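You operate a simulated robot arm through the tools that you are given. There is no shell and no other tool. Be economical: measure what you need, move in short steps, check, and stop when the job is done.

You are at the controls of a simulated two-armed robot. One attempt, no reset.

## Task
Put the carton with an orange stripe on top of the paper carton. Put the white carton that says "eye pads" from the second shelf from the bottom of the parts rack on the bottom shelf of the parts rack and the white carton labelled "bandage" on the orange trolley top. The order is free. Set down upright: carton with an orange stripe, white carton.

It is judged by the outcome, as a careful person would: the job done as asked, and still so three seconds after it is handed in. It fails if anything else is knocked over, pushed out of place, dropped, spilled or broken.

## Robot
Two 7-joint arms with two-finger parallel grippers on one trunk, on a base that drives. Base frame: it is fixed to the floor where the robot stands at the start and does not move with it; the origin is under the middle of the robot, x ahead of it, y to its left, z up. Readings come in m, degrees, newtons and seconds.
The left shoulder is at the start at [0.05, 0.177, 1.054], the right one opposite. With the tool pointing down near the work surface each hand reaches from about 0.1 to 0.68 m from the robot's upright axis, wherever it stands, measured 20 degrees to its own side. Places, roughly: bottom shelf of the parts rack [0.6, -0.1, 0.3]; orange trolley top [0.5, 0.9, 0.9]; paper carton [-3, -1.25, 1]. Payload 3.43 kg a hand.
The tool frame of a hand sits at the grasp point between the pads (the TCP): z along the fingers, y along the line on which they close. The tips reach 0.034 m beyond it. The gripper opens to 0.128 m. The fingers are 0.024 m wide and 0.012 m thick; the gripper's body (0.048 by 0.13 m) begins 0.096 m behind the TCP.
Orientation is that of the tool frame in the base frame, as [roll, pitch, yaw] about the fixed x, y, z axes, in that order (R = Rz(yaw) Ry(pitch) Rx(roll)). With the fingers straight down and closing along the base's y, the tool's x points along the base's -x, its y along +y and its z along -z.

## Interface
- The arms move only by the tool play_rows. It takes "left_commands", "right_commands" or both (then of equal length, played together; a hand with none holds still); each is text: rows parted by semicolons, each of 7 numbers parted by spaces: the shift along the tool's x, y, z in units of 20 mm (1.0 is 20 mm), then the turn, a rotation vector about the tool's x, y, z in units of 6 degrees (1.0 is 6 degrees), then the closure, from 0 (fully open) to 1 (shut). In form: dx dy dz ax ay az gripper; .... A call has 1 to 20 rows; each row shifts and turns the commanded pose from where the row before left it, along the tool's axes as they then stand. A call with a number of a shift or a turn outside -1 to 1 is refused whole. Each row takes 0.2 s and may step no farther than 0.05 m and 8.6 degrees from the row before; otherwise, or with a gripper value out of range, the whole call is refused. Where a pose cannot be reached the arm comes as near as it can. A force on the tool above 40 N (or 10 N above the force at the start of the call, whichever is more), or a blocked arm, ends the call early, and 0.2 s more pass. The fingers move at their own pace (about 0.108 m/s each) and stop on an object; they squeeze with about 41 N. The grip force told is the motor's: it shows also when the fingers shut on nothing. Time passes only in rows, and 0.2 s behind the last, so rows that do not move let the fingers close. The reply holds the time, the measured pose of the TCP, the force on the tool along the base axes, the opening and the grip force, in the units named above and with some noise, with the torque about the TCP (base axes, N m) and any sound that the robot's microphone picked up.
- Cameras (640 x 400 px; columns grow to the right, rows downward): "scene" is now at [0.1591, 0.0143, 1.2272]; the picture's right is [0.17, -0.99, 0.00], its down [-0.47, -0.08, -0.88] and it looks along [0.86, 0.15, -0.48] (base axes); focal length 214 px, centre (320, 200). "left" rides on the left gripper at [0.076, 0.011, -0.16] in its tool frame; the picture's right is [-0.15, 0.99, 0.00], its down [-0.88, -0.13, -0.46] and it looks along [-0.45, -0.07, 0.89] (tool axes); focal length 234 px, centre (320, 200). "right" rides on the right gripper at [0.076, -0.011, -0.16] in its tool frame; the picture's right is [0.15, 0.99, 0.00], its down [-0.88, 0.13, -0.46] and it looks along [-0.45, 0.07, 0.89] (tool axes); focal length 234 px, centre (320, 200). There is no depth. A picture from a camera that has moved, and an enlarged one, comes with that camera's place and axes in the base frame and with its lens.
- camera(camera): a new picture of that camera. The clock stands still meanwhile.
- lift_body(by): slides the trunk up (or, below 0, down) by that many m; the arms and the scene camera ride with it, the base frame stays. It gives what a move gives, with no picture.
- steer(legs): drives the robot by 1 to 6 legs, each [ahead, turn to the left] in m and degrees, along the robot's own axes; the way and the turn of a leg run together, so that a leg with both is an arc; at most 1.5 m and 180 degrees a leg. The arms and the cameras ride along, it lands a little off, and it stops where it bumps. It gives what a move gives.
- aim_head(pan, tilt): turns the head with the scene camera to pan (to the left, within 80 degrees either way) and tilt (down, from -29 to 69), counted from straight ahead of the robot. It gives what a move gives.
- enlarge(camera, box): a new picture of the part [left, top, right, bottom] of that camera's present view, enlarged. The clock stands still meanwhile.
- hand_in(): hands the job in; it is judged then, once.

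Go step by step. Nothing tells you exact positions but the pictures and the camera data: compare them with the known pose of the tool, close in by small moves and look again before you grip or let go. The budget is 165 turns and 122 pictures, counting those below and the enlarged ones. Unless the task says otherwise, let go and move clear before handing in, and close with one line.

The tools are called after "Request:" by a JSON object that holds its "method" and its "body". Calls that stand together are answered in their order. play_rows: Moves the arms, as the interface text tells. Its arguments: {"type":"object","properties":{"left_commands":{"type":"string"},"right_commands":{"type":"string"}},"required":[]} The other tools are called the same way: lift_body (by) slides the trunk up or down; steer (legs) drives the base; aim_head (pan, tilt) turns the head that bears the scene camera; camera (camera) takes a picture; enlarge (camera, box) takes an enlarged picture of a part of a camera's view; hand_in () hands the job in.

At the start:

```text
time_s: 0.0
left_tcp_pos: [0.3272, 0.1784, 1.1898]
left_ee_rot: [-180.0, 0.0, 180.0]
left_ft_force: [-0.1, 0.4, 0.3]
left_torque: [-0.01, 0.0, 0.03]
left_grip_width: 0.1284
left_grasp_force: 0.0
right_tcp_pos: [0.291, -0.0903, 1.1333]
right_ee_rot: [180.0, 0.0, -180.0]
right_ft_force: [-0.1, -0.6, -0.7]
right_torque: [-0.01, -0.03, 0.02]
right_grip_width: 0.1283
right_grasp_force: 0.0
trunk travel left (down, up): [-0.225, 0.176]
robot x, y, heading: [0.0033, -0.0027, -0.2]
head pan, tilt: [9.8, 28.7]
```

scene: 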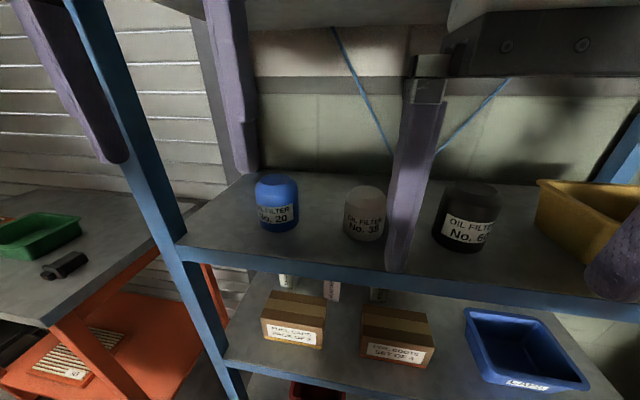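
right: 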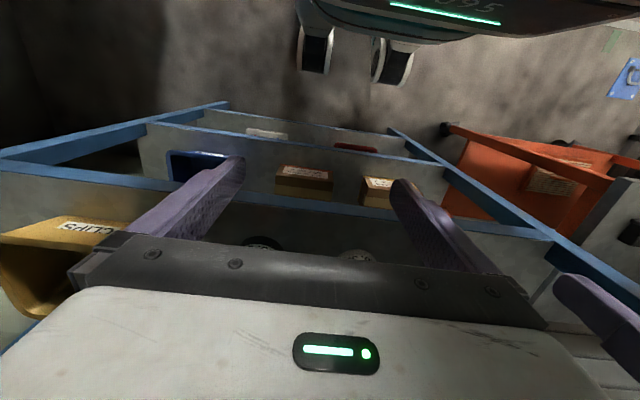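
left: 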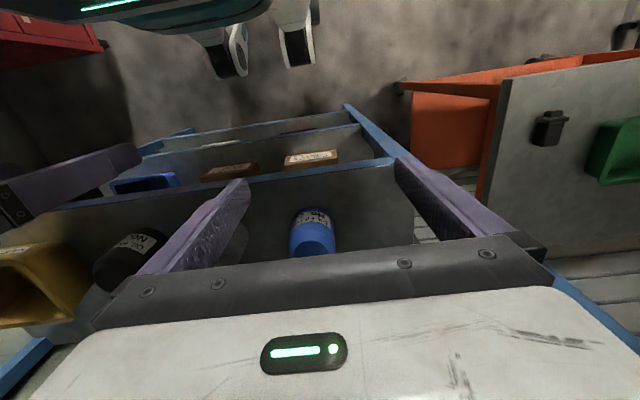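

I see the parts rack straight ahead, with the trolley to the left. I'll look around with the head first to find the cartons.

Request:
{"method": "aim_head", "body": {"pan": 0, "tilt": 60}}

Request:
{"method": "camera", "body": {"camera": "scene"}}

Request:
{"method": "aim_head", "body": {"pan": 70, "tilt": 30}}

Request:
{"method": "camera", "body": {"camera": "scene"}}

```text
time_s: 1.0
left_tcp_pos: [0.3277, 0.179, 1.1889]
left_ee_rot: [180.0, 0.0, 180.0]
left_ft_force: [0.0, 1.3, 0.4]
left_torque: [0.01, -0.03, 0.01]
left_grip_width: 0.128
left_grasp_force: 0.0
right_tcp_pos: [0.2911, -0.0917, 1.1325]
right_ee_rot: [-179.8, -0.1, 179.9]
right_ft_force: [4.9, -5.8, -16.1]
right_torque: [-0.01, 0.4, -0.17]
right_grip_width: 0.128
right_grasp_force: 0.1
trunk travel left (down, up): [-0.225, 0.176]
robot x, y, heading: [0.0009, 0.0, -0.1]
head pan, tilt: [0.0, 60.0]
```

```text
118 pictures are left
camera scene: at [0.1395, 0.0, 1.1867], right [0.02, -1.0, 0.0], down [-0.84, -0.01, -0.55], along [0.55, 0.01, -0.84], focal length 214 px, centre (320, 200)
```

scene: 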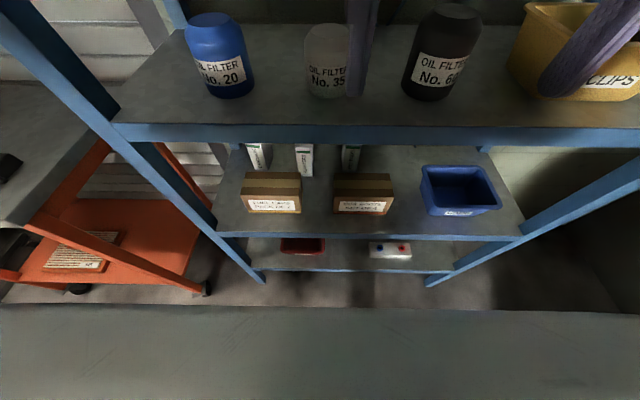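

```text
time_s: 2.4
left_tcp_pos: [0.3276, 0.1787, 1.1899]
left_ee_rot: [179.9, 0.0, 180.0]
left_ft_force: [1.0, -0.2, 0.2]
left_torque: [-0.02, -0.04, 0.0]
left_grip_width: 0.128
left_grasp_force: 0.1
right_tcp_pos: [0.291, -0.0895, 1.1321]
right_ee_rot: [-180.0, 0.0, -180.0]
right_ft_force: [0.8, 0.1, -0.6]
right_torque: [-0.01, 0.01, 0.01]
right_grip_width: 0.1281
right_grasp_force: 0.1
trunk travel left (down, up): [-0.225, 0.176]
robot x, y, heading: [-0.0007, 0.0004, 0.0]
head pan, tilt: [70.0, 30.0]
```

```text
117 pictures are left
camera scene: at [0.1005, 0.0838, 1.2251], right [0.94, -0.34, 0.0], down [-0.17, -0.47, -0.87], along [0.3, 0.81, -0.5], focal length 214 px, centre (320, 200)
```

scene: 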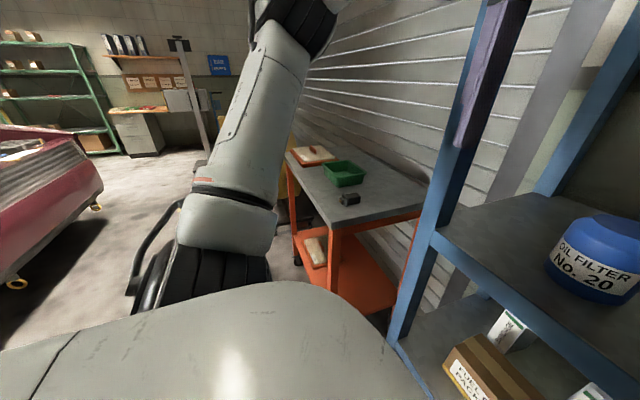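

The white cartons stand behind the brown boxes on the second shelf. I zoom in to read the labels.

Request:
{"method": "aim_head", "body": {"pan": 0, "tilt": 55}}

Request:
{"method": "enlarge", "body": {"camera": "scene", "box": [220, 150, 420, 275]}}

Request:
{"method": "lift_body", "body": {"by": -0.22}}

Request:
{"method": "aim_head", "body": {"pan": 0, "tilt": 35}}

Request:
{"method": "camera", "body": {"camera": "scene"}}

```text
time_s: 3.8
left_tcp_pos: [0.3265, 0.1793, 1.1904]
left_ee_rot: [-180.0, 0.0, -179.9]
left_ft_force: [-0.1, 0.6, -0.5]
left_torque: [-0.04, -0.02, 0.0]
left_grip_width: 0.1278
left_grasp_force: 0.1
right_tcp_pos: [0.2909, -0.0891, 1.1327]
right_ee_rot: [-180.0, 0.0, 180.0]
right_ft_force: [0.0, 0.3, 0.0]
right_torque: [0.01, -0.03, -0.03]
right_grip_width: 0.1278
right_grasp_force: 0.1
trunk travel left (down, up): [-0.225, 0.176]
robot x, y, heading: [-0.002, 0.0036, 0.1]
head pan, tilt: [0.0, 55.0]
```

```text
3.20 times, centred on (320, 212) of scene
camera zoom: at [0.1416, -0.0011, 1.1891], right [0.0, -1.0, 0.0], down [-0.82, 0.0, -0.57], along [0.57, 0.0, -0.82], focal length 686 px, centre (320, 160)
```

zoom: 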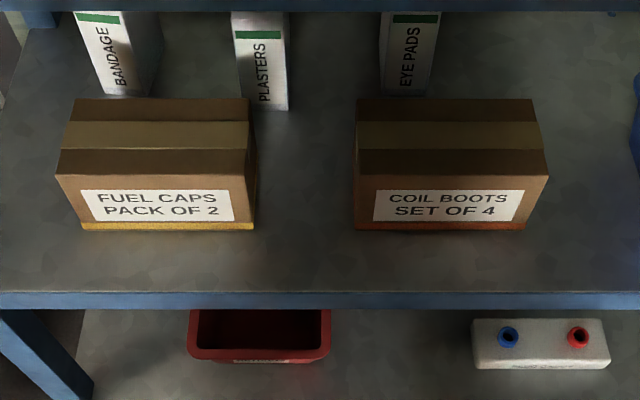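

```text
time_s: 6.1
left_tcp_pos: [0.326, 0.1794, 0.9701]
left_ee_rot: [-180.0, 0.0, -179.9]
left_ft_force: [0.4, 0.2, 0.2]
left_torque: [0.03, 0.02, 0.02]
left_grip_width: 0.1279
left_grasp_force: 0.0
right_tcp_pos: [0.2908, -0.0902, 0.9128]
right_ee_rot: [-179.9, 0.1, 180.0]
right_ft_force: [-0.2, -1.3, 1.0]
right_torque: [-0.02, -0.01, -0.02]
right_grip_width: 0.1278
right_grasp_force: 0.0
trunk travel left (down, up): [-0.005, 0.396]
robot x, y, heading: [-0.003, -0.0004, 0.1]
head pan, tilt: [0.0, 55.0]
```

```text
time_s: 6.9
left_tcp_pos: [0.3266, 0.1789, 0.9691]
left_ee_rot: [179.9, 0.1, -180.0]
left_ft_force: [0.1, 0.4, -0.2]
left_torque: [-0.01, 0.05, -0.03]
left_grip_width: 0.128
left_grasp_force: 0.0
right_tcp_pos: [0.2907, -0.09, 0.912]
right_ee_rot: [179.9, 0.0, -180.0]
right_ft_force: [0.0, 0.0, 0.4]
right_torque: [-0.01, 0.04, 0.01]
right_grip_width: 0.1281
right_grasp_force: 0.0
trunk travel left (down, up): [-0.005, 0.396]
robot x, y, heading: [-0.0002, -0.0003, -0.3]
head pan, tilt: [0.0, 35.0]
```

```text
115 pictures are left
camera scene: at [0.1575, -0.0012, 0.9972], right [0.0, -1.0, 0.0], down [-0.57, 0.0, -0.82], along [0.82, 0.0, -0.57], focal length 214 px, centre (320, 200)
```

scene: 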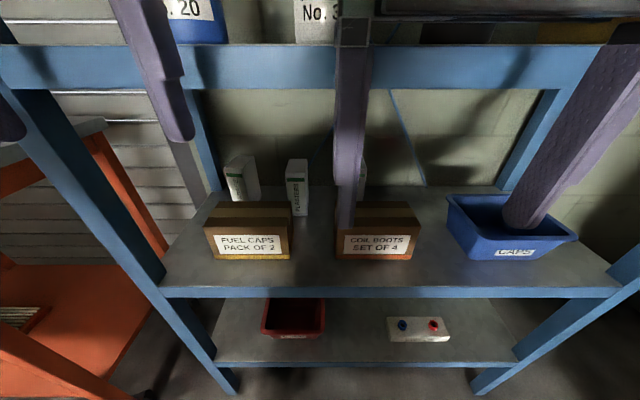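

Rack shelf tops are at about z 0.325, 0.657 and 1.0, with the front edge at x≈0.377. Bandage is near (0.6, 0.196) and eye pads near (0.6, −0.087), both behind the brown boxes. I back off to make room, then turn both hands about their axes so the wrist cameras end up on top when the tools point forward.

Request:
{"method": "steer", "body": {"legs": [[-0.35, 0]]}}

Request:
{"method": "play_rows", "body": {"left_commands": "0 0 0 0 0 1 0;0 0 0 0 0 1 0;0 0 0 0 0 1 0;0 0 0 0 0 1 0;0 0 0 0 0 1 0;0 0 0 0 0 1 0;0 0 0 0 0 1 0;0 0 0 0 0 1 0;0 0 0 0 0 1 0;0 0 0 0 0 1 0;0 0 0 0 0 1 0;0 0 0 0 0 1 0;0 0 0 0 0 1 0;0 0 0 0 0 1 0;0 0 0 0 0 1 0", "right_commands": "0 0 0 0 0 -1 0;0 0 0 0 0 -1 0;0 0 0 0 0 -1 0;0 0 0 0 0 -1 0;0 0 0 0 0 -1 0;0 0 0 0 0 -1 0;0 0 0 0 0 -1 0;0 0 0 0 0 -1 0;0 0 0 0 0 -1 0;0 0 0 0 0 -1 0;0 0 0 0 0 -1 0;0 0 0 0 0 -1 0;0 0 0 0 0 -1 0;0 0 0 0 0 -1 0;0 0 0 0 0 -1 0"}}

```text
time_s: 9.2
left_tcp_pos: [-0.0258, 0.178, 0.9698]
left_ee_rot: [-180.0, 0.0, 179.9]
left_ft_force: [0.2, -0.9, 0.1]
left_torque: [-0.01, -0.01, 0.01]
left_grip_width: 0.1277
left_grasp_force: 0.0
right_tcp_pos: [-0.0618, -0.0898, 0.9118]
right_ee_rot: [180.0, 0.0, 179.9]
right_ft_force: [0.1, -0.3, -0.2]
right_torque: [0.0, 0.05, 0.02]
right_grip_width: 0.1277
right_grasp_force: 0.1
trunk travel left (down, up): [-0.005, 0.396]
robot x, y, heading: [-0.3513, 0.0026, 0.0]
head pan, tilt: [0.0, 35.0]
```

```text
time_s: 12.4
left_tcp_pos: [-0.0981, 0.1173, 0.8983]
left_ee_rot: [-180.0, 0.2, 89.9]
left_ft_force: [0.2, 0.3, 0.2]
left_torque: [0.02, -0.01, -0.02]
left_grip_width: 0.1283
left_grasp_force: 0.0
left hand out of reach, approached as far as the arm can: row 9, 10, 11, 12, 13, 14, 15
right_tcp_pos: [-0.0794, -0.0813, 0.8994]
right_ee_rot: [-180.0, 0.2, -90.1]
right_ft_force: [0.6, 0.3, 1.0]
right_torque: [0.0, -0.04, -0.01]
right_grip_width: 0.1277
right_grasp_force: 0.0
right hand out of reach, approached as far as the arm can: row 15
trunk travel left (down, up): [-0.005, 0.396]
robot x, y, heading: [-0.3538, -0.0026, -0.2]
head pan, tilt: [0.0, 35.0]
```

That turn reaches a wrist limit in the folded posture. I undo it, then first pitch the hands forward while extending, which gives the wrists more room.

Request:
{"method": "play_rows", "body": {"left_commands": "0 0 0 0 0 -1 0;0 0 0 0 0 -1 0;0 0 0 0 0 -1 0;0 0 0 0 0 -1 0;0 0 0 0 0 -1 0;0 0 0 0 0 -1 0;0 0 0 0 0 -1 0;0 0 0 0 0 -1 0;0 0 0 0 0 -1 0;0 0 0 0 0 -1 0;0 0 0 0 0 -1 0;0 0 0 0 0 -1 0;0 0 0 0 0 -1 0;0 0 0 0 0 -1 0;0 0 0 0 0 -1 0", "right_commands": "0 0 0 0 0 1 0;0 0 0 0 0 1 0;0 0 0 0 0 1 0;0 0 0 0 0 1 0;0 0 0 0 0 1 0;0 0 0 0 0 1 0;0 0 0 0 0 1 0;0 0 0 0 0 1 0;0 0 0 0 0 1 0;0 0 0 0 0 1 0;0 0 0 0 0 1 0;0 0 0 0 0 1 0;0 0 0 0 0 1 0;0 0 0 0 0 1 0;0 0 0 0 0 1 0"}}

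Request:
{"method": "play_rows", "body": {"left_commands": "-.9 0 0 0 -1 0 0;-.895 0 .094 0 -1 0 0;-.88 0 .187 0 -1 0 0;-.856 0 .278 0 -1 0 0;-.822 0 .366 0 -1 0 0;-.779 0 .45 0 -1 0 0;-.728 0 .529 0 -1 0 0;-.669 0 .602 0 -1 0 0;-.602 0 .669 0 -1 0 0;-.529 0 .728 0 -1 0 0", "right_commands": "-.9 0 0 0 -1 0 0;-.895 0 .094 0 -1 0 0;-.88 0 .187 0 -1 0 0;-.856 0 .278 0 -1 0 0;-.822 0 .366 0 -1 0 0;-.779 0 .45 0 -1 0 0;-.728 0 .529 0 -1 0 0;-.669 0 .602 0 -1 0 0;-.602 0 .669 0 -1 0 0;-.529 0 .728 0 -1 0 0"}}

Request:
{"method": "camera", "body": {"camera": "scene"}}

```text
time_s: 15.6
left_tcp_pos: [-0.0986, 0.1171, 0.8977]
left_ee_rot: [-180.0, 0.0, -179.9]
left_ft_force: [-0.7, 0.3, -0.1]
left_torque: [0.01, -0.01, -0.04]
left_grip_width: 0.1278
left_grasp_force: 0.1
right_tcp_pos: [-0.0804, -0.0825, 0.8995]
right_ee_rot: [180.0, 0.0, 179.8]
right_ft_force: [1.0, 0.1, -0.3]
right_torque: [0.03, 0.0, -0.02]
right_grip_width: 0.1279
right_grasp_force: 0.0
trunk travel left (down, up): [-0.005, 0.396]
robot x, y, heading: [-0.3522, -0.0008, -0.2]
head pan, tilt: [0.0, 35.0]
```

```text
time_s: 17.8
left_tcp_pos: [0.0807, 0.1178, 0.8981]
left_ee_rot: [-179.8, 60.1, 179.9]
left_ft_force: [-0.7, 0.2, -0.8]
left_torque: [0.0, 0.04, 0.02]
left_grip_width: 0.1279
left_grasp_force: 0.2
right_tcp_pos: [0.1006, -0.0827, 0.9017]
right_ee_rot: [179.9, 60.1, 179.9]
right_ft_force: [-0.3, -0.1, 0.6]
right_torque: [0.0, 0.01, 0.01]
right_grip_width: 0.1278
right_grasp_force: 0.0
trunk travel left (down, up): [-0.005, 0.396]
robot x, y, heading: [-0.3551, 0.001, -0.3]
head pan, tilt: [0.0, 35.0]
```

```text
114 pictures are left
camera scene: at [-0.1957, -0.0012, 0.9973], right [0.0, -1.0, 0.0], down [-0.57, 0.0, -0.82], along [0.82, 0.0, -0.57], focal length 214 px, centre (320, 200)
```

scene: 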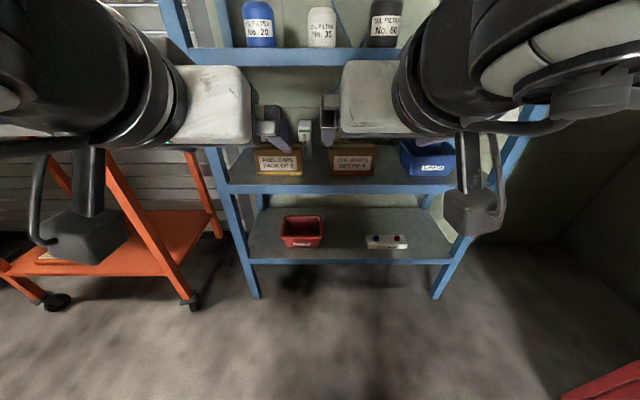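

The wrist camera is a real box that hangs below the hand, so it must go on top. I try rolling both hands about the tool axis from this pose.

Request:
{"method": "play_rows", "body": {"left_commands": "0 0 0 0 0 1 0;0 0 0 0 0 1 0;0 0 0 0 0 1 0;0 0 0 0 0 1 0;0 0 0 0 0 1 0;0 0 0 0 0 1 0;0 0 0 0 0 1 0;0 0 0 0 0 1 0;0 0 0 0 0 1 0;0 0 0 0 0 1 0;0 0 0 0 0 1 0;0 0 0 0 0 1 0;0 0 0 0 0 1 0;0 0 0 0 0 1 0;0 0 0 0 0 1 0;0 0 0 0 0 1 0;0 0 0 0 0 1 0;0 0 0 0 0 1 0;0 0 0 0 0 1 0;0 0 0 0 0 1 0", "right_commands": "0 0 0 0 0 -1 0;0 0 0 0 0 -1 0;0 0 0 0 0 -1 0;0 0 0 0 0 -1 0;0 0 0 0 0 -1 0;0 0 0 0 0 -1 0;0 0 0 0 0 -1 0;0 0 0 0 0 -1 0;0 0 0 0 0 -1 0;0 0 0 0 0 -1 0;0 0 0 0 0 -1 0;0 0 0 0 0 -1 0;0 0 0 0 0 -1 0;0 0 0 0 0 -1 0;0 0 0 0 0 -1 0;0 0 0 0 0 -1 0;0 0 0 0 0 -1 0;0 0 0 0 0 -1 0;0 0 0 0 0 -1 0;0 0 0 0 0 -1 0"}}

```text
time_s: 22.0
left_tcp_pos: [0.0565, 0.1274, 0.8615]
left_ee_rot: [116.4, -16.0, 83.1]
left_ft_force: [-0.9, -0.2, -0.2]
left_torque: [-0.01, -0.02, -0.02]
left_grip_width: 0.1279
left_grasp_force: 0.0
left hand out of reach, approached as far as the arm can: row 16, 17, 18, 19, 20
right_tcp_pos: [0.0966, -0.0736, 0.8941]
right_ee_rot: [-120.5, -2.7, -87.8]
right_ft_force: [0.3, -0.2, 0.6]
right_torque: [0.04, -0.02, 0.01]
right_grip_width: 0.1282
right_grasp_force: 0.1
right hand out of reach, approached as far as the arm can: row 16, 17, 18, 19, 20
trunk travel left (down, up): [-0.005, 0.396]
robot x, y, heading: [-0.3534, -0.0032, -0.2]
head pan, tilt: [0.0, 35.0]
```

Limit again at about 95°. I check the opposite roll direction.

Request:
{"method": "play_rows", "body": {"left_commands": "0 0 0 0 0 -1 0;0 0 0 0 0 -1 0;0 0 0 0 0 -1 0;0 0 0 0 0 -1 0;0 0 0 0 0 -1 0;0 0 0 0 0 -1 0;0 0 0 0 0 -1 0;0 0 0 0 0 -1 0;0 0 0 0 0 -1 0;0 0 0 0 0 -1 0;0 0 0 0 0 -1 0;0 0 0 0 0 -1 0;0 0 0 0 0 -1 0;0 0 0 0 0 -1 0;0 0 0 0 0 -1 0;0 0 0 0 0 -1 0;0 0 0 0 0 -1 0;0 0 0 0 0 -1 0;0 0 0 0 0 -1 0;0 0 0 0 0 -1 0", "right_commands": "0 0 0 0 0 1 0;0 0 0 0 0 1 0;0 0 0 0 0 1 0;0 0 0 0 0 1 0;0 0 0 0 0 1 0;0 0 0 0 0 1 0;0 0 0 0 0 1 0;0 0 0 0 0 1 0;0 0 0 0 0 1 0;0 0 0 0 0 1 0;0 0 0 0 0 1 0;0 0 0 0 0 1 0;0 0 0 0 0 1 0;0 0 0 0 0 1 0;0 0 0 0 0 1 0;0 0 0 0 0 1 0;0 0 0 0 0 1 0;0 0 0 0 0 1 0;0 0 0 0 0 1 0;0 0 0 0 0 1 0"}}

Request:
{"method": "play_rows", "body": {"left_commands": "0 0 0 0 0 -1 0;0 0 0 0 0 -1 0;0 0 0 0 0 -1 0;0 0 0 0 0 -1 0;0 0 0 0 0 -1 0;0 0 0 0 0 -1 0;0 0 0 0 0 -1 0;0 0 0 0 0 -1 0;0 0 0 0 0 -1 0;0 0 0 0 0 -1 0;0 0 0 0 0 -1 0;0 0 0 0 0 -1 0;0 0 0 0 0 -1 0;0 0 0 0 0 -1 0;0 0 0 0 0 -1 0;0 0 0 0 0 -1 0;0 0 0 0 0 -1 0;0 0 0 0 0 -1 0;0 0 0 0 0 -1 0;0 0 0 0 0 -1 0", "right_commands": "0 0 0 0 0 1 0;0 0 0 0 0 1 0;0 0 0 0 0 1 0;0 0 0 0 0 1 0;0 0 0 0 0 1 0;0 0 0 0 0 1 0;0 0 0 0 0 1 0;0 0 0 0 0 1 0;0 0 0 0 0 1 0;0 0 0 0 0 1 0;0 0 0 0 0 1 0;0 0 0 0 0 1 0;0 0 0 0 0 1 0;0 0 0 0 0 1 0;0 0 0 0 0 1 0;0 0 0 0 0 1 0;0 0 0 0 0 1 0;0 0 0 0 0 1 0;0 0 0 0 0 1 0;0 0 0 0 0 1 0"}}

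```text
time_s: 26.2
left_tcp_pos: [0.0578, 0.1281, 0.8628]
left_ee_rot: [-155.7, 62.0, -151.9]
left_ft_force: [-0.7, 1.2, -0.2]
left_torque: [0.0, -0.01, -0.01]
left_grip_width: 0.1281
left_grasp_force: 0.0
right_tcp_pos: [0.0969, -0.0741, 0.8945]
right_ee_rot: [142.5, 50.1, 135.6]
right_ft_force: [-1.2, 0.2, -0.8]
right_torque: [-0.01, -0.03, 0.01]
right_grip_width: 0.128
right_grasp_force: 0.0
trunk travel left (down, up): [-0.005, 0.396]
robot x, y, heading: [-0.3539, 0.0032, 0.2]
head pan, tilt: [0.0, 35.0]
```

```text
time_s: 30.4
left_tcp_pos: [0.0569, 0.1278, 0.862]
left_ee_rot: [-122.6, -37.5, -67.7]
left_ft_force: [-1.2, 0.2, 0.9]
left_torque: [0.0, -0.02, -0.01]
left_grip_width: 0.1281
left_grasp_force: 0.0
right_tcp_pos: [0.0974, -0.0732, 0.894]
right_ee_rot: [137.3, -46.4, 52.6]
right_ft_force: [0.2, 0.8, -0.3]
right_torque: [0.0, -0.02, -0.01]
right_grip_width: 0.1281
right_grasp_force: 0.0
trunk travel left (down, up): [-0.005, 0.396]
robot x, y, heading: [-0.3559, -0.0002, -0.1]
head pan, tilt: [0.0, 35.0]
```

This direction works without limits. I finish the roll so both cameras are on top.

Request:
{"method": "play_rows", "body": {"left_commands": "0 0 0 0 0 -.985 0;0 0 0 0 0 -.985 0;0 0 0 0 0 -.985 0;0 0 0 0 0 -.985 0;0 0 0 0 0 -.985 0;0 0 0 0 0 -.985 0;0 0 0 0 0 -.985 0;0 0 0 0 0 -.985 0", "right_commands": "0 0 0 0 0 .69 0;0 0 0 0 0 .69 0;0 0 0 0 0 .69 0;0 0 0 0 0 .69 0;0 0 0 0 0 .69 0;0 0 0 0 0 .69 0;0 0 0 0 0 .69 0;0 0 0 0 0 .69 0"}}

Request:
{"method": "camera", "body": {"camera": "scene"}}

Request:
{"method": "camera", "body": {"camera": "left"}}

Request:
{"method": "camera", "body": {"camera": "right"}}

```text
time_s: 32.2
left_tcp_pos: [0.057, 0.1287, 0.8617]
left_ee_rot: [-179.1, -64.6, 0.0]
left_ft_force: [-0.1, 0.8, 0.7]
left_torque: [-0.01, -0.02, 0.01]
left_grip_width: 0.128
left_grasp_force: 0.0
right_tcp_pos: [0.0974, -0.0728, 0.8941]
right_ee_rot: [-179.7, -59.5, 0.3]
right_ft_force: [1.0, -0.2, -0.5]
right_torque: [-0.01, -0.01, 0.0]
right_grip_width: 0.128
right_grasp_force: 0.1
trunk travel left (down, up): [-0.005, 0.396]
robot x, y, heading: [-0.3556, 0.0012, 0.3]
head pan, tilt: [0.0, 35.0]
```

```text
113 pictures are left
camera scene: at [-0.1957, -0.0012, 0.9973], right [0.0, -1.0, 0.0], down [-0.57, 0.0, -0.82], along [0.82, 0.0, -0.57], focal length 214 px, centre (320, 200)
```

scene: 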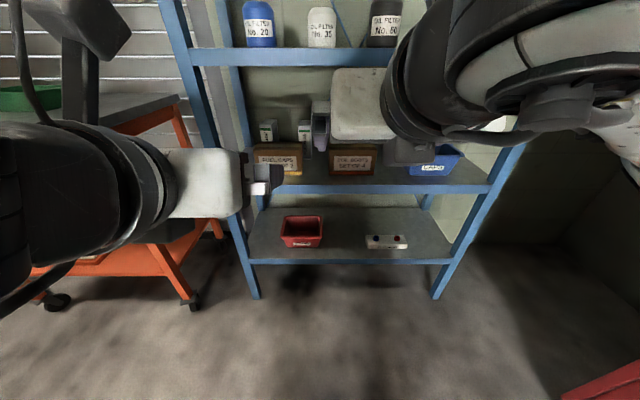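

```text
112 pictures are left
camera left: at [-0.0543, 0.1145, 0.9982], right [-0.05, -0.99, -0.14], down [-0.79, 0.12, -0.6], along [0.61, 0.08, -0.79], focal length 234 px, centre (320, 200)
```

left: 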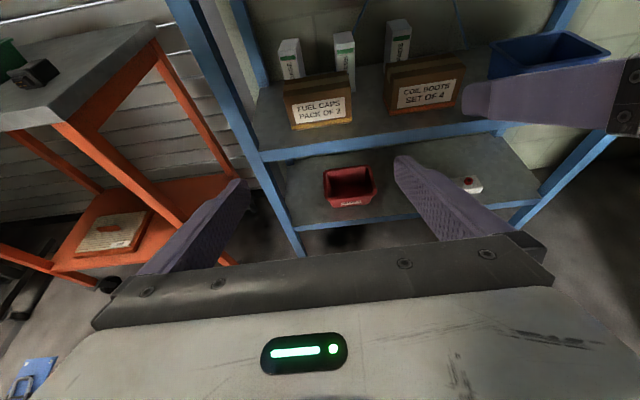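

```text
111 pictures are left
camera right: at [-0.0018, -0.0641, 1.0398], right [0.08, -0.99, 0.12], down [-0.84, -0.14, -0.53], along [0.54, -0.06, -0.84], focal length 234 px, centre (320, 200)
```

right: 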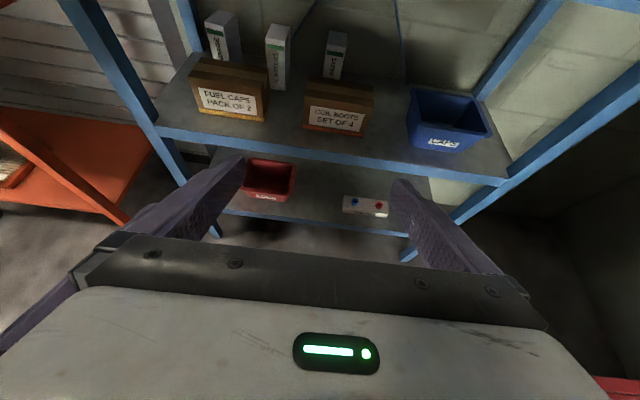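

Both hands are now camera-up with the tools tilted about 25–30° down. I zoom the right camera to measure the cartons.

Request:
{"method": "enlarge", "body": {"camera": "right", "box": [180, 0, 400, 140]}}

Request:
{"method": "enlarge", "body": {"camera": "scene", "box": [240, 40, 400, 180]}}

```text
2.86 times, centred on (290, 70) of right
camera zoom: at [-0.0018, -0.0641, 1.0398], right [0.08, -0.99, 0.12], down [-0.84, -0.14, -0.53], along [0.54, -0.06, -0.84], focal length 669 px, centre (406, 571)
```

zoom: 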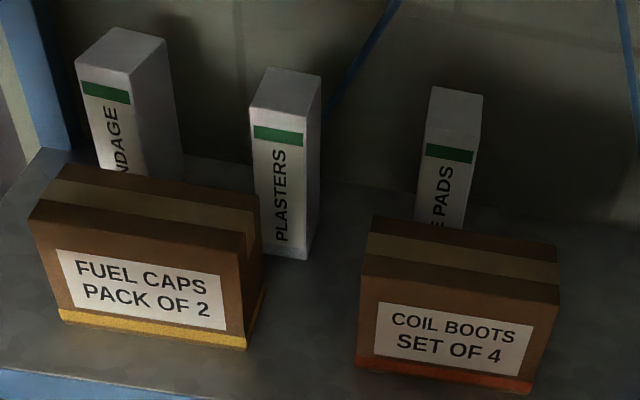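

```text
2.86 times, centred on (320, 110) of scene
camera zoom: at [-0.1957, -0.0012, 0.9973], right [0.0, -1.0, 0.0], down [-0.57, 0.0, -0.82], along [0.82, 0.0, -0.57], focal length 613 px, centre (320, 457)
```

zoom: 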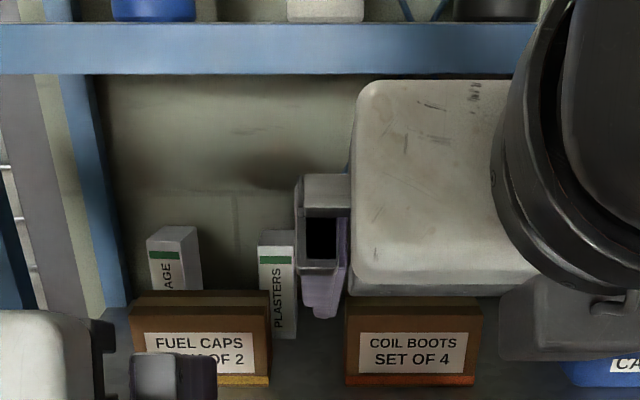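

Each carton is about 0.042 wide, 0.10 deep and 0.11 tall (top z≈0.767). Eye pads front is centred at (0.592, −0.084) and bandage front at (0.592, 0.196). I set both hands to a 20° tilt and z≈0.78, then drive forward.

Request:
{"method": "play_rows", "body": {"left_commands": "0 0 0 0 .45 0 0;0 0 0 0 .45 0 0;-.642 -.5 .234 0 0 0 0;-.642 -.5 .234 0 0 0 0;-.642 -.5 .234 0 0 0 0;-.642 -.5 .234 0 0 0 0;-.642 -.5 .234 0 0 0 0;-.642 -.5 .234 0 0 0 0", "right_commands": "0 0 0 0 .833 0 0;0 0 0 0 .833 0 0;-.893 .092 .325 0 0 0 0;-.893 .092 .325 0 0 0 0;-.893 .092 .325 0 0 0 0;-.893 .092 .325 0 0 0 0;-.893 .092 .325 0 0 0 0;-.893 .092 .325 0 0 0 0"}}

Request:
{"method": "steer", "body": {"legs": [[0.23, 0]]}}

Request:
{"method": "camera", "body": {"camera": "right"}}

Request:
{"method": "camera", "body": {"camera": "scene"}}

```text
time_s: 34.0
left_tcp_pos: [0.1162, 0.1489, 0.8145]
left_ee_rot: [-178.5, -70.1, -0.6]
left_ft_force: [0.6, 0.4, 0.0]
left_torque: [0.02, -0.03, 0.02]
left_grip_width: 0.1279
left_grasp_force: 0.0
left hand out of reach, approached as far as the arm can: row 1, 2, 3, 4, 5, 6, 7, 8
right_tcp_pos: [0.095, -0.0838, 0.7804]
right_ee_rot: [-179.7, -69.4, 0.4]
right_ft_force: [0.4, 0.3, -0.4]
right_torque: [0.01, -0.05, -0.04]
right_grip_width: 0.1282
right_grasp_force: 0.1
trunk travel left (down, up): [-0.005, 0.396]
robot x, y, heading: [-0.3536, 0.0043, 0.2]
head pan, tilt: [0.0, 35.0]
```

```text
time_s: 35.8
left_tcp_pos: [0.3458, 0.1498, 0.8152]
left_ee_rot: [-178.5, -70.2, -0.4]
left_ft_force: [0.5, 0.2, -0.2]
left_torque: [0.02, 0.02, -0.01]
left_grip_width: 0.1278
left_grasp_force: 0.1
right_tcp_pos: [0.3267, -0.0842, 0.7796]
right_ee_rot: [-179.9, -69.5, 0.7]
right_ft_force: [-0.2, -0.2, -0.6]
right_torque: [0.02, -0.01, 0.0]
right_grip_width: 0.128
right_grasp_force: 0.0
trunk travel left (down, up): [-0.005, 0.396]
robot x, y, heading: [-0.1211, 0.0017, 0.0]
head pan, tilt: [0.0, 35.0]
```

```text
108 pictures are left
camera right: at [0.2029, -0.075, 0.9061], right [0.06, -0.99, 0.14], down [-0.73, -0.14, -0.66], along [0.68, -0.06, -0.73], focal length 234 px, centre (320, 200)
```

right: 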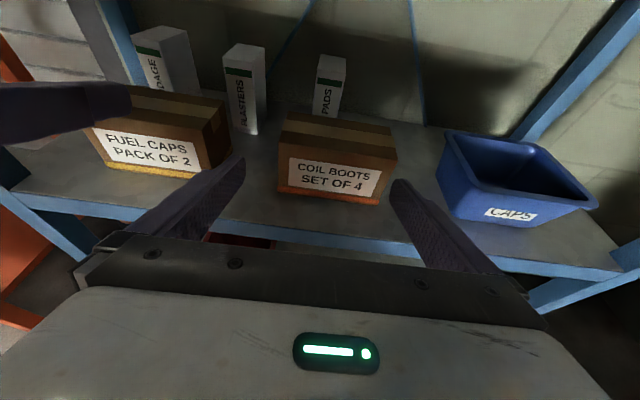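

```text
107 pictures are left
camera scene: at [0.0351, -0.0008, 0.9973], right [0.0, -1.0, 0.0], down [-0.57, 0.0, -0.82], along [0.82, 0.0, -0.57], focal length 214 px, centre (320, 200)
```

scene: 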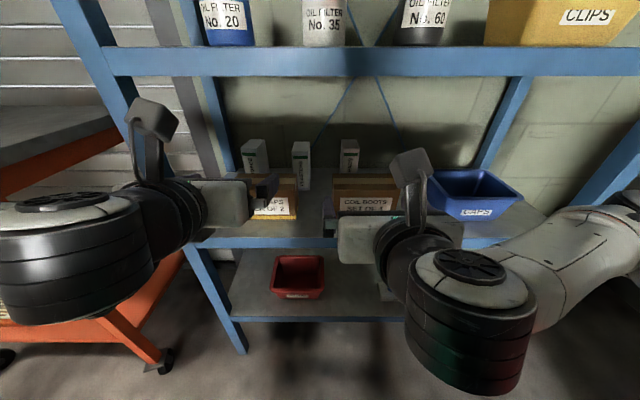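

The right hand is centred at the opening, with beam clearance above. I advance the right hand over the coil boots box and look.

Request:
{"method": "play_rows", "body": {"right_commands": ".35 0 .937 0 0 0 0;.35 0 .937 0 0 0 0;.35 0 .937 0 0 0 0;.35 0 .937 0 0 0 0;.35 0 .937 0 0 0 0;.35 0 .937 0 0 0 0;.35 0 .937 0 0 0 0;.35 0 .937 0 0 0 0;.35 0 .937 0 0 0 0;.35 0 .937 0 0 0 0"}}

Request:
{"method": "camera", "body": {"camera": "right"}}

Request:
{"method": "camera", "body": {"camera": "scene"}}

```text
time_s: 38.0
left_tcp_pos: [0.3463, 0.15, 0.8148]
left_ee_rot: [-178.5, -70.1, -0.3]
left_ft_force: [0.5, 1.0, 0.4]
left_torque: [0.02, -0.01, 0.0]
left_grip_width: 0.1278
left_grasp_force: 0.0
right_tcp_pos: [0.5258, -0.0815, 0.7784]
right_ee_rot: [-180.0, -69.5, 0.6]
right_ft_force: [-0.7, -0.2, 0.2]
right_torque: [-0.02, 0.0, 0.03]
right_grip_width: 0.1282
right_grasp_force: 0.0
trunk travel left (down, up): [-0.005, 0.396]
robot x, y, heading: [-0.1203, 0.0035, 0.2]
head pan, tilt: [0.0, 35.0]
```

```text
106 pictures are left
camera right: at [0.4023, -0.0732, 0.9054], right [0.06, -0.99, 0.14], down [-0.73, -0.14, -0.66], along [0.68, -0.06, -0.73], focal length 234 px, centre (320, 200)
```

right: 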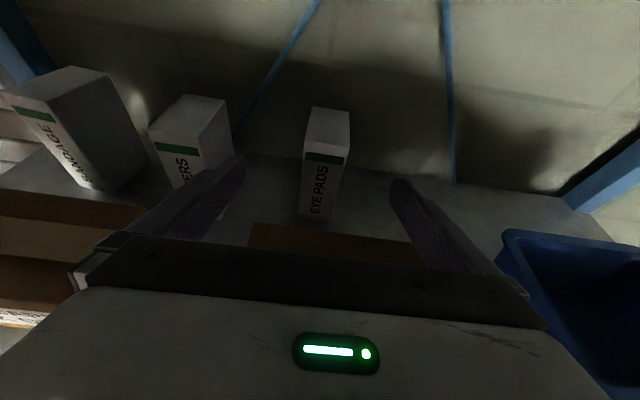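

```text
105 pictures are left
camera scene: at [0.0351, -0.0008, 0.9973], right [0.0, -1.0, 0.0], down [-0.57, 0.0, -0.82], along [0.82, 0.0, -0.57], focal length 214 px, centre (320, 200)
```

scene: 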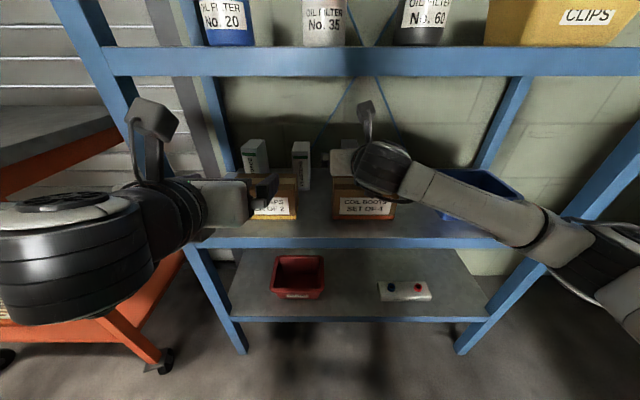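

Eye pads is confirmed at front (0.595, −0.087) with no yaw. I move in so the open fingers straddle it, then look before gripping.

Request:
{"method": "play_rows", "body": {"right_commands": ".306 .07 .82 0 0 0 0;.306 .07 .82 0 0 0 0;.306 .07 .82 0 0 0 0;.306 .07 .82 0 0 0 0;-.296 0 .564 0 0 0 0;-.296 0 .564 0 0 0 0;-.296 0 .564 0 0 0 0;-.296 0 .564 0 0 0 0"}}

Request:
{"method": "camera", "body": {"camera": "right"}}

Request:
{"method": "enlarge", "body": {"camera": "scene", "box": [240, 80, 440, 230]}}

```text
time_s: 39.8
left_tcp_pos: [0.346, 0.1491, 0.8143]
left_ee_rot: [-178.6, -70.2, -0.4]
left_ft_force: [-0.8, -0.5, -0.8]
left_torque: [0.0, 0.01, 0.01]
left_grip_width: 0.1279
left_grasp_force: 0.0
right_tcp_pos: [0.6312, -0.0849, 0.749]
right_ee_rot: [-179.5, -70.0, 0.3]
right_ft_force: [-1.2, -0.2, 17.5]
right_torque: [-0.08, 1.9, 0.06]
right_grip_width: 0.1282
right_grasp_force: 0.0
trunk travel left (down, up): [-0.005, 0.396]
robot x, y, heading: [-0.1227, 0.0011, 0.0]
head pan, tilt: [0.0, 35.0]
```

```text
104 pictures are left
camera right: at [0.5058, -0.077, 0.8731], right [0.06, -0.99, 0.13], down [-0.73, -0.14, -0.67], along [0.68, -0.06, -0.73], focal length 234 px, centre (320, 200)
```

right: 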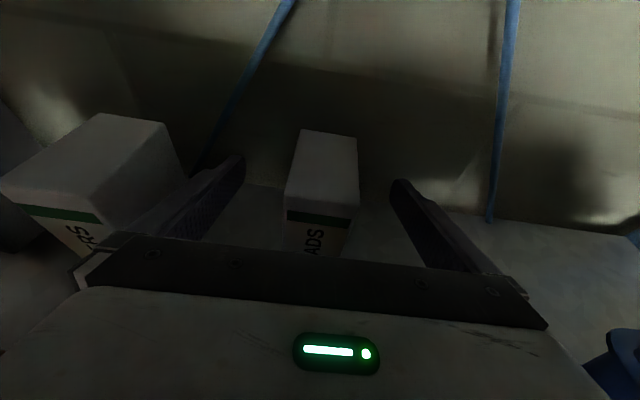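

```text
2.67 times, centred on (340, 155) of scene
camera zoom: at [0.0338, -0.0007, 0.998], right [0.0, -1.0, 0.0], down [-0.57, 0.0, -0.82], along [0.82, 0.0, -0.57], focal length 572 px, centre (267, 320)
```

zoom: 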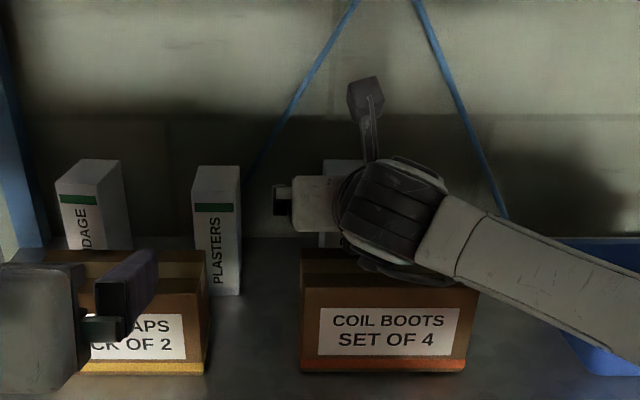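

There is a 17 N upward push: the hand is resting on the coil boots box. I lift straight away, tilt the tool a bit steeper, and come back slightly higher.

Request:
{"method": "play_rows", "body": {"right_commands": ".47 0 -.171 0 0 0 0;.47 0 -.171 0 0 0 0;0 0 0 0 -.667 0 0;0 0 0 0 -.667 0 0;.05 0 .6 0 0 0 0"}}

Request:
{"method": "enlarge", "body": {"camera": "scene", "box": [240, 80, 440, 230]}}

Request:
{"method": "camera", "body": {"camera": "right"}}

```text
time_s: 41.0
left_tcp_pos: [0.3461, 0.1512, 0.8142]
left_ee_rot: [-178.4, -70.1, -0.5]
left_ft_force: [-0.7, -0.5, 0.0]
left_torque: [0.02, 0.01, 0.03]
left_grip_width: 0.1282
left_grasp_force: 0.1
right_tcp_pos: [0.6407, -0.0861, 0.7571]
right_ee_rot: [-179.8, -61.4, 0.6]
right_ft_force: [1.1, -0.7, 0.2]
right_torque: [0.01, 0.04, 0.0]
right_grip_width: 0.1279
right_grasp_force: 0.1
trunk travel left (down, up): [-0.005, 0.396]
robot x, y, heading: [-0.1236, 0.003, -0.1]
head pan, tilt: [0.0, 35.0]
```

```text
2.67 times, centred on (340, 155) of scene
camera zoom: at [0.0351, -0.0008, 0.9973], right [0.0, -1.0, 0.0], down [-0.57, 0.0, -0.82], along [0.82, 0.0, -0.57], focal length 572 px, centre (267, 320)
```

zoom: 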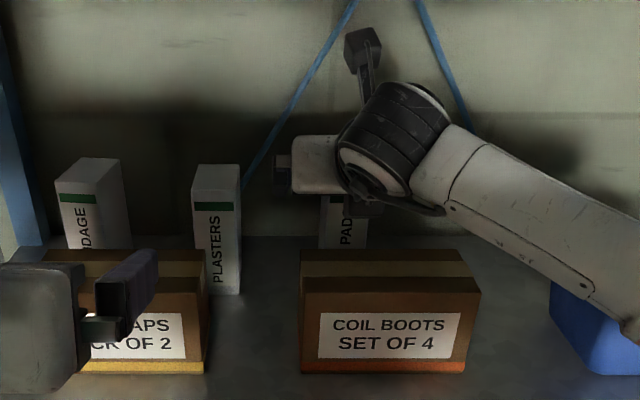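

```text
101 pictures are left
camera right: at [0.5366, -0.0763, 0.8995], right [0.08, -0.99, 0.13], down [-0.82, -0.14, -0.56], along [0.57, -0.06, -0.82], focal length 234 px, centre (320, 200)
```

right: 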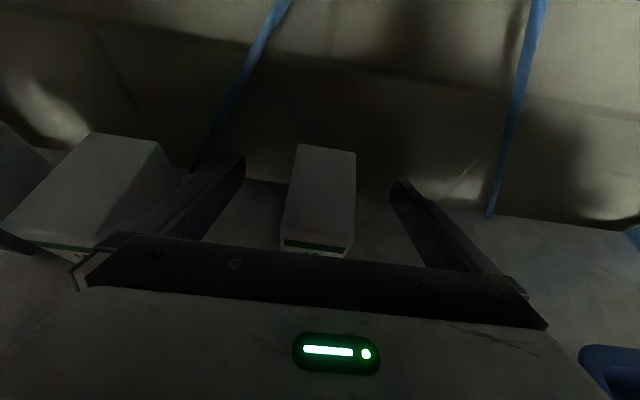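

The box is unmoved and the wrist is well clear. I lower 12 mm and close on the carton.

Request:
{"method": "play_rows", "body": {"right_commands": "-.264 0 .143 0 0 0 0;-.264 0 .143 0 0 0 0;0 0 0 0 0 0 .5;0 0 0 0 0 0 1;0 0 0 0 0 0 1;0 0 0 0 0 0 1;0 0 0 0 0 0 1;0 0 0 0 0 0 1"}}

Request:
{"method": "camera", "body": {"camera": "right"}}

```text
time_s: 42.8
left_tcp_pos: [0.3464, 0.1504, 0.815]
left_ee_rot: [-178.5, -70.1, -0.4]
left_ft_force: [0.7, -0.9, -0.1]
left_torque: [-0.02, 0.03, -0.01]
left_grip_width: 0.1279
left_grasp_force: 0.1
right_tcp_pos: [0.6407, -0.0845, 0.7439]
right_ee_rot: [-179.9, -61.6, 0.5]
right_ft_force: [-0.3, -0.1, 1.4]
right_torque: [0.11, -0.04, 0.04]
right_grip_width: 0.0454
right_grasp_force: 41.1
trunk travel left (down, up): [-0.005, 0.396]
robot x, y, heading: [-0.1197, 0.0009, 0.1]
head pan, tilt: [0.0, 35.0]
```

```text
100 pictures are left
camera right: at [0.5366, -0.0766, 0.8869], right [0.08, -0.99, 0.13], down [-0.82, -0.14, -0.56], along [0.57, -0.06, -0.82], focal length 234 px, centre (320, 200)
```

right: 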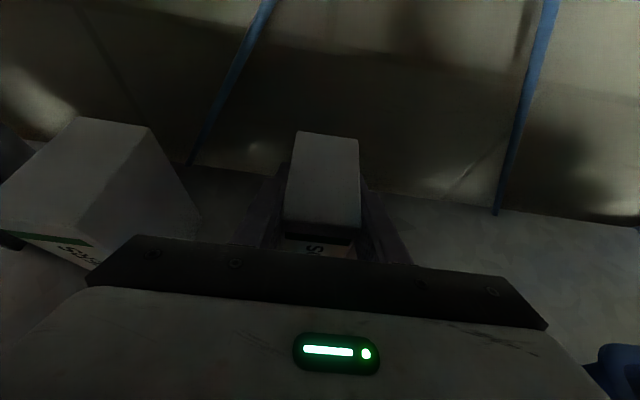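

Gripped at 45 mm width. To clear the box without hitting the shelf above with the camera, I lift a little and then level the tool while raising.

Request:
{"method": "play_rows", "body": {"right_commands": ".66 0 -.357 0 0 0 1;.66 0 -.357 0 0 0 1;.394 0 -.429 0 .7 0 1;.424 0 -.399 0 .7 0 1;.452 0 -.367 0 .7 0 1;.477 0 -.333 0 .7 0 1;.501 0 -.296 0 .7 0 1;.521 0 -.259 0 .7 0 1;.538 0 -.22 0 .7 0 1;.553 0 -.18 0 .7 0 1"}}

Request:
{"method": "camera", "body": {"camera": "scene"}}

Request:
{"method": "camera", "body": {"camera": "right"}}

```text
time_s: 45.0
left_tcp_pos: [0.3464, 0.1498, 0.8142]
left_ee_rot: [-178.5, -70.2, -0.4]
left_ft_force: [-0.3, -0.5, -0.1]
left_torque: [0.03, 0.02, 0.0]
left_grip_width: 0.128
left_grasp_force: 0.1
right_tcp_pos: [0.6125, -0.0859, 0.8621]
right_ee_rot: [0.0, -84.9, -179.1]
right_ft_force: [-0.5, 0.0, -0.4]
right_torque: [0.0, 0.01, -0.01]
right_grip_width: 0.0455
right_grasp_force: 40.6
trunk travel left (down, up): [-0.005, 0.396]
robot x, y, heading: [-0.1218, -0.0017, 0.3]
head pan, tilt: [0.0, 35.0]
```

```text
99 pictures are left
camera scene: at [0.0353, -0.0009, 0.9973], right [0.0, -1.0, 0.0], down [-0.57, 0.0, -0.82], along [0.82, 0.0, -0.57], focal length 214 px, centre (320, 200)
```

scene: 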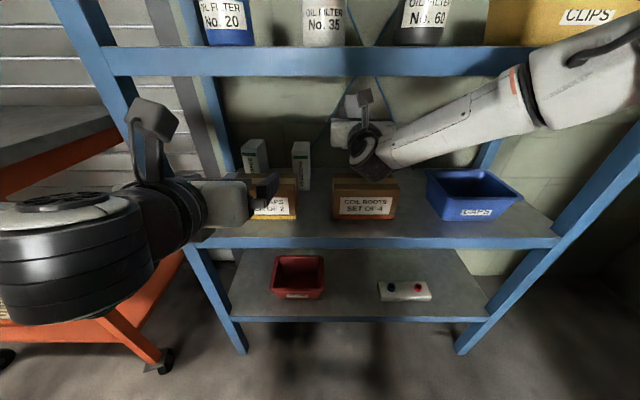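

```text
98 pictures are left
camera right: at [0.4457, -0.077, 0.9231], right [0.0, -0.99, 0.15], down [-0.37, -0.14, -0.92], along [0.93, -0.05, -0.37], focal length 234 px, centre (320, 200)
```

right: 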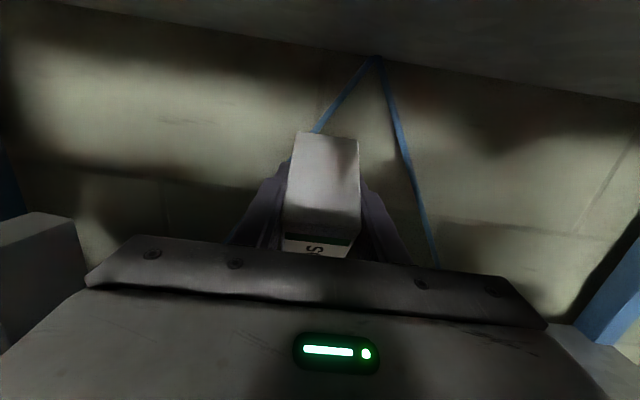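

Lifted without contact. I drive straight back to bring the carton out of the rack.

Request:
{"method": "steer", "body": {"legs": [[-0.36, 0]]}}

Request:
{"method": "camera", "body": {"camera": "scene"}}

```text
time_s: 47.3
left_tcp_pos: [-0.0178, 0.1484, 0.8143]
left_ee_rot: [-178.5, -70.2, -0.3]
left_ft_force: [-0.7, -0.2, 0.5]
left_torque: [0.03, -0.01, 0.01]
left_grip_width: 0.1283
left_grasp_force: 0.1
right_tcp_pos: [0.2475, -0.0861, 0.8619]
right_ee_rot: [-0.6, -85.0, -178.7]
right_ft_force: [0.1, -0.1, -2.0]
right_torque: [-0.01, 0.03, 0.0]
right_grip_width: 0.0454
right_grasp_force: 41.0
trunk travel left (down, up): [-0.005, 0.396]
robot x, y, heading: [-0.4837, -0.0006, 0.1]
head pan, tilt: [0.0, 35.0]
```

```text
97 pictures are left
camera scene: at [-0.3286, -0.0013, 0.9973], right [0.0, -1.0, 0.0], down [-0.57, 0.0, -0.82], along [0.82, 0.0, -0.57], focal length 214 px, centre (320, 200)
```

scene: 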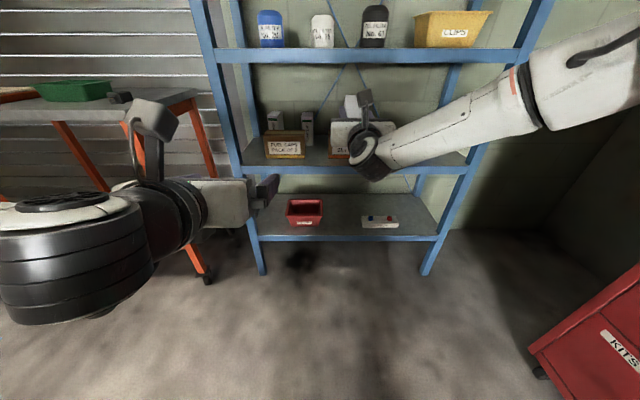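

The carton is clear of the rack. I bring it back upright and start lowering toward the bottom shelf, where y from −0.013 to −0.193 is free between the red bin and the white block.

Request:
{"method": "play_rows", "body": {"right_commands": "-.644 0 -.66 0 -.7 0 1;-.69 0 -.611 0 -.7 0 1;-.734 0 -.558 0 -.7 0 1;-.773 0 -.503 0 -.7 0 1;-.807 0 -.445 0 -.7 0 1;-.837 0 -.385 0 -.7 0 1;-.863 0 -.322 0 -.7 0 1;-.885 0 -.259 0 -.7 0 1;-.863 0 .297 0 0 0 1;-.863 0 .297 0 0 0 1;-.863 0 .297 0 0 0 1;-.863 0 .297 0 0 0 1;-.863 0 .297 0 0 0 1;-.863 0 .297 0 0 0 1;-.863 0 .297 0 0 0 1;-.863 0 .297 0 0 0 1"}}

Request:
{"method": "enlarge", "body": {"camera": "scene", "box": [230, 150, 480, 300]}}

```text
time_s: 50.7
left_tcp_pos: [-0.0184, 0.1502, 0.8137]
left_ee_rot: [-178.5, -70.1, -0.5]
left_ft_force: [0.7, 0.1, -0.9]
left_torque: [-0.02, 0.02, 0.01]
left_grip_width: 0.1278
left_grasp_force: 0.1
right_tcp_pos: [0.1279, -0.0863, 0.6052]
right_ee_rot: [-179.8, -61.4, 0.5]
right_ft_force: [-0.2, 0.0, -1.4]
right_torque: [0.01, -0.05, -0.02]
right_grip_width: 0.0455
right_grasp_force: 40.8
trunk travel left (down, up): [-0.005, 0.396]
robot x, y, heading: [-0.4855, -0.0014, 0.2]
head pan, tilt: [0.0, 35.0]
```

```text
2.56 times, centred on (355, 225) of scene
camera zoom: at [-0.3286, -0.0013, 0.9973], right [0.0, -1.0, 0.0], down [-0.57, 0.0, -0.82], along [0.82, 0.0, -0.57], focal length 549 px, centre (230, 136)
```

zoom: 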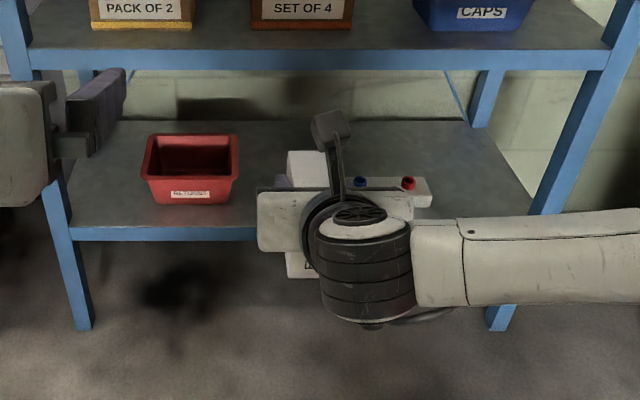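

Upright again and hanging in front of the bottom shelf (top z≈0.31–0.325). I lower to just above shelf level and shift to y≈−0.105.

Request:
{"method": "play_rows", "body": {"right_commands": "-.831 .106 .45 0 0 0 1;-.831 .106 .45 0 0 0 1;-.831 .106 .45 0 0 0 1;-.831 .106 .45 0 0 0 1;-.831 .106 .45 0 0 0 1;-.831 .106 .45 0 0 0 1;-.831 .106 .45 0 0 0 1;-.831 .106 .45 0 0 0 1;-.831 .106 .45 0 0 0 1"}}

Request:
{"method": "enlarge", "body": {"camera": "scene", "box": [210, 150, 460, 306]}}

Request:
{"method": "camera", "body": {"camera": "right"}}

```text
time_s: 52.7
left_tcp_pos: [-0.0177, 0.1507, 0.8131]
left_ee_rot: [-178.5, -70.1, -0.5]
left_ft_force: [0.6, 0.2, 0.0]
left_torque: [-0.02, 0.02, -0.02]
left_grip_width: 0.1284
left_grasp_force: 0.1
right_tcp_pos: [0.1346, -0.0769, 0.4527]
right_ee_rot: [179.8, -61.2, 0.5]
right_ft_force: [0.6, -0.6, -0.4]
right_torque: [0.0, 0.01, -0.02]
right_grip_width: 0.0453
right_grasp_force: 41.0
right hand out of reach, approached as far as the arm can: row 7, 8, 9
trunk travel left (down, up): [-0.005, 0.396]
robot x, y, heading: [-0.4838, -0.0034, -0.1]
head pan, tilt: [0.0, 35.0]
```

```text
2.56 times, centred on (335, 228) of scene
camera zoom: at [-0.3286, -0.0013, 0.9973], right [0.0, -1.0, 0.0], down [-0.57, 0.0, -0.82], along [0.82, 0.0, -0.57], focal length 549 px, centre (282, 128)
```

zoom: 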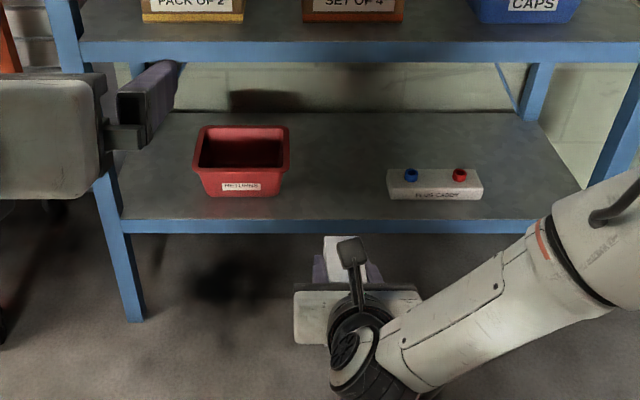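

```text
94 pictures are left
camera right: at [0.0317, -0.0665, 0.5958], right [0.08, -0.99, 0.13], down [-0.82, -0.14, -0.55], along [0.56, -0.07, -0.82], focal length 234 px, centre (320, 200)
```

right: 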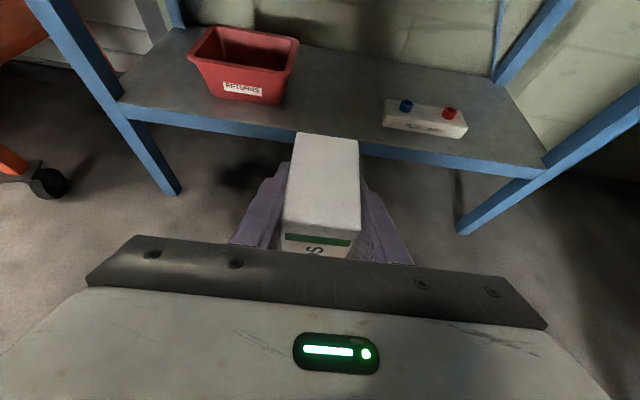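

The arm reaches a limit at z≈0.45 in this posture. I try a bit further out, then down.

Request:
{"method": "play_rows", "body": {"right_commands": ".477 .28 .879 0 0 0 1;.477 .28 .879 0 0 0 1;.477 .28 .879 0 0 0 1;.477 .28 .879 0 0 0 1;.477 .28 .879 0 0 0 1;-.66 0 .36 0 0 0 1;-.66 0 .36 0 0 0 1"}}

```text
time_s: 54.3
left_tcp_pos: [-0.0177, 0.1507, 0.8145]
left_ee_rot: [-178.6, -70.0, -0.4]
left_ft_force: [0.0, -0.8, 0.4]
left_torque: [-0.02, 0.02, 0.0]
left_grip_width: 0.1282
left_grasp_force: 0.0
right_tcp_pos: [0.2349, -0.1034, 0.4234]
right_ee_rot: [179.8, -61.1, 0.7]
right_ft_force: [-0.1, -0.6, -0.9]
right_torque: [-0.03, -0.03, 0.0]
right_grip_width: 0.0455
right_grasp_force: 41.0
trunk travel left (down, up): [-0.005, 0.396]
robot x, y, heading: [-0.4848, 0.0014, -0.1]
head pan, tilt: [0.0, 35.0]
```

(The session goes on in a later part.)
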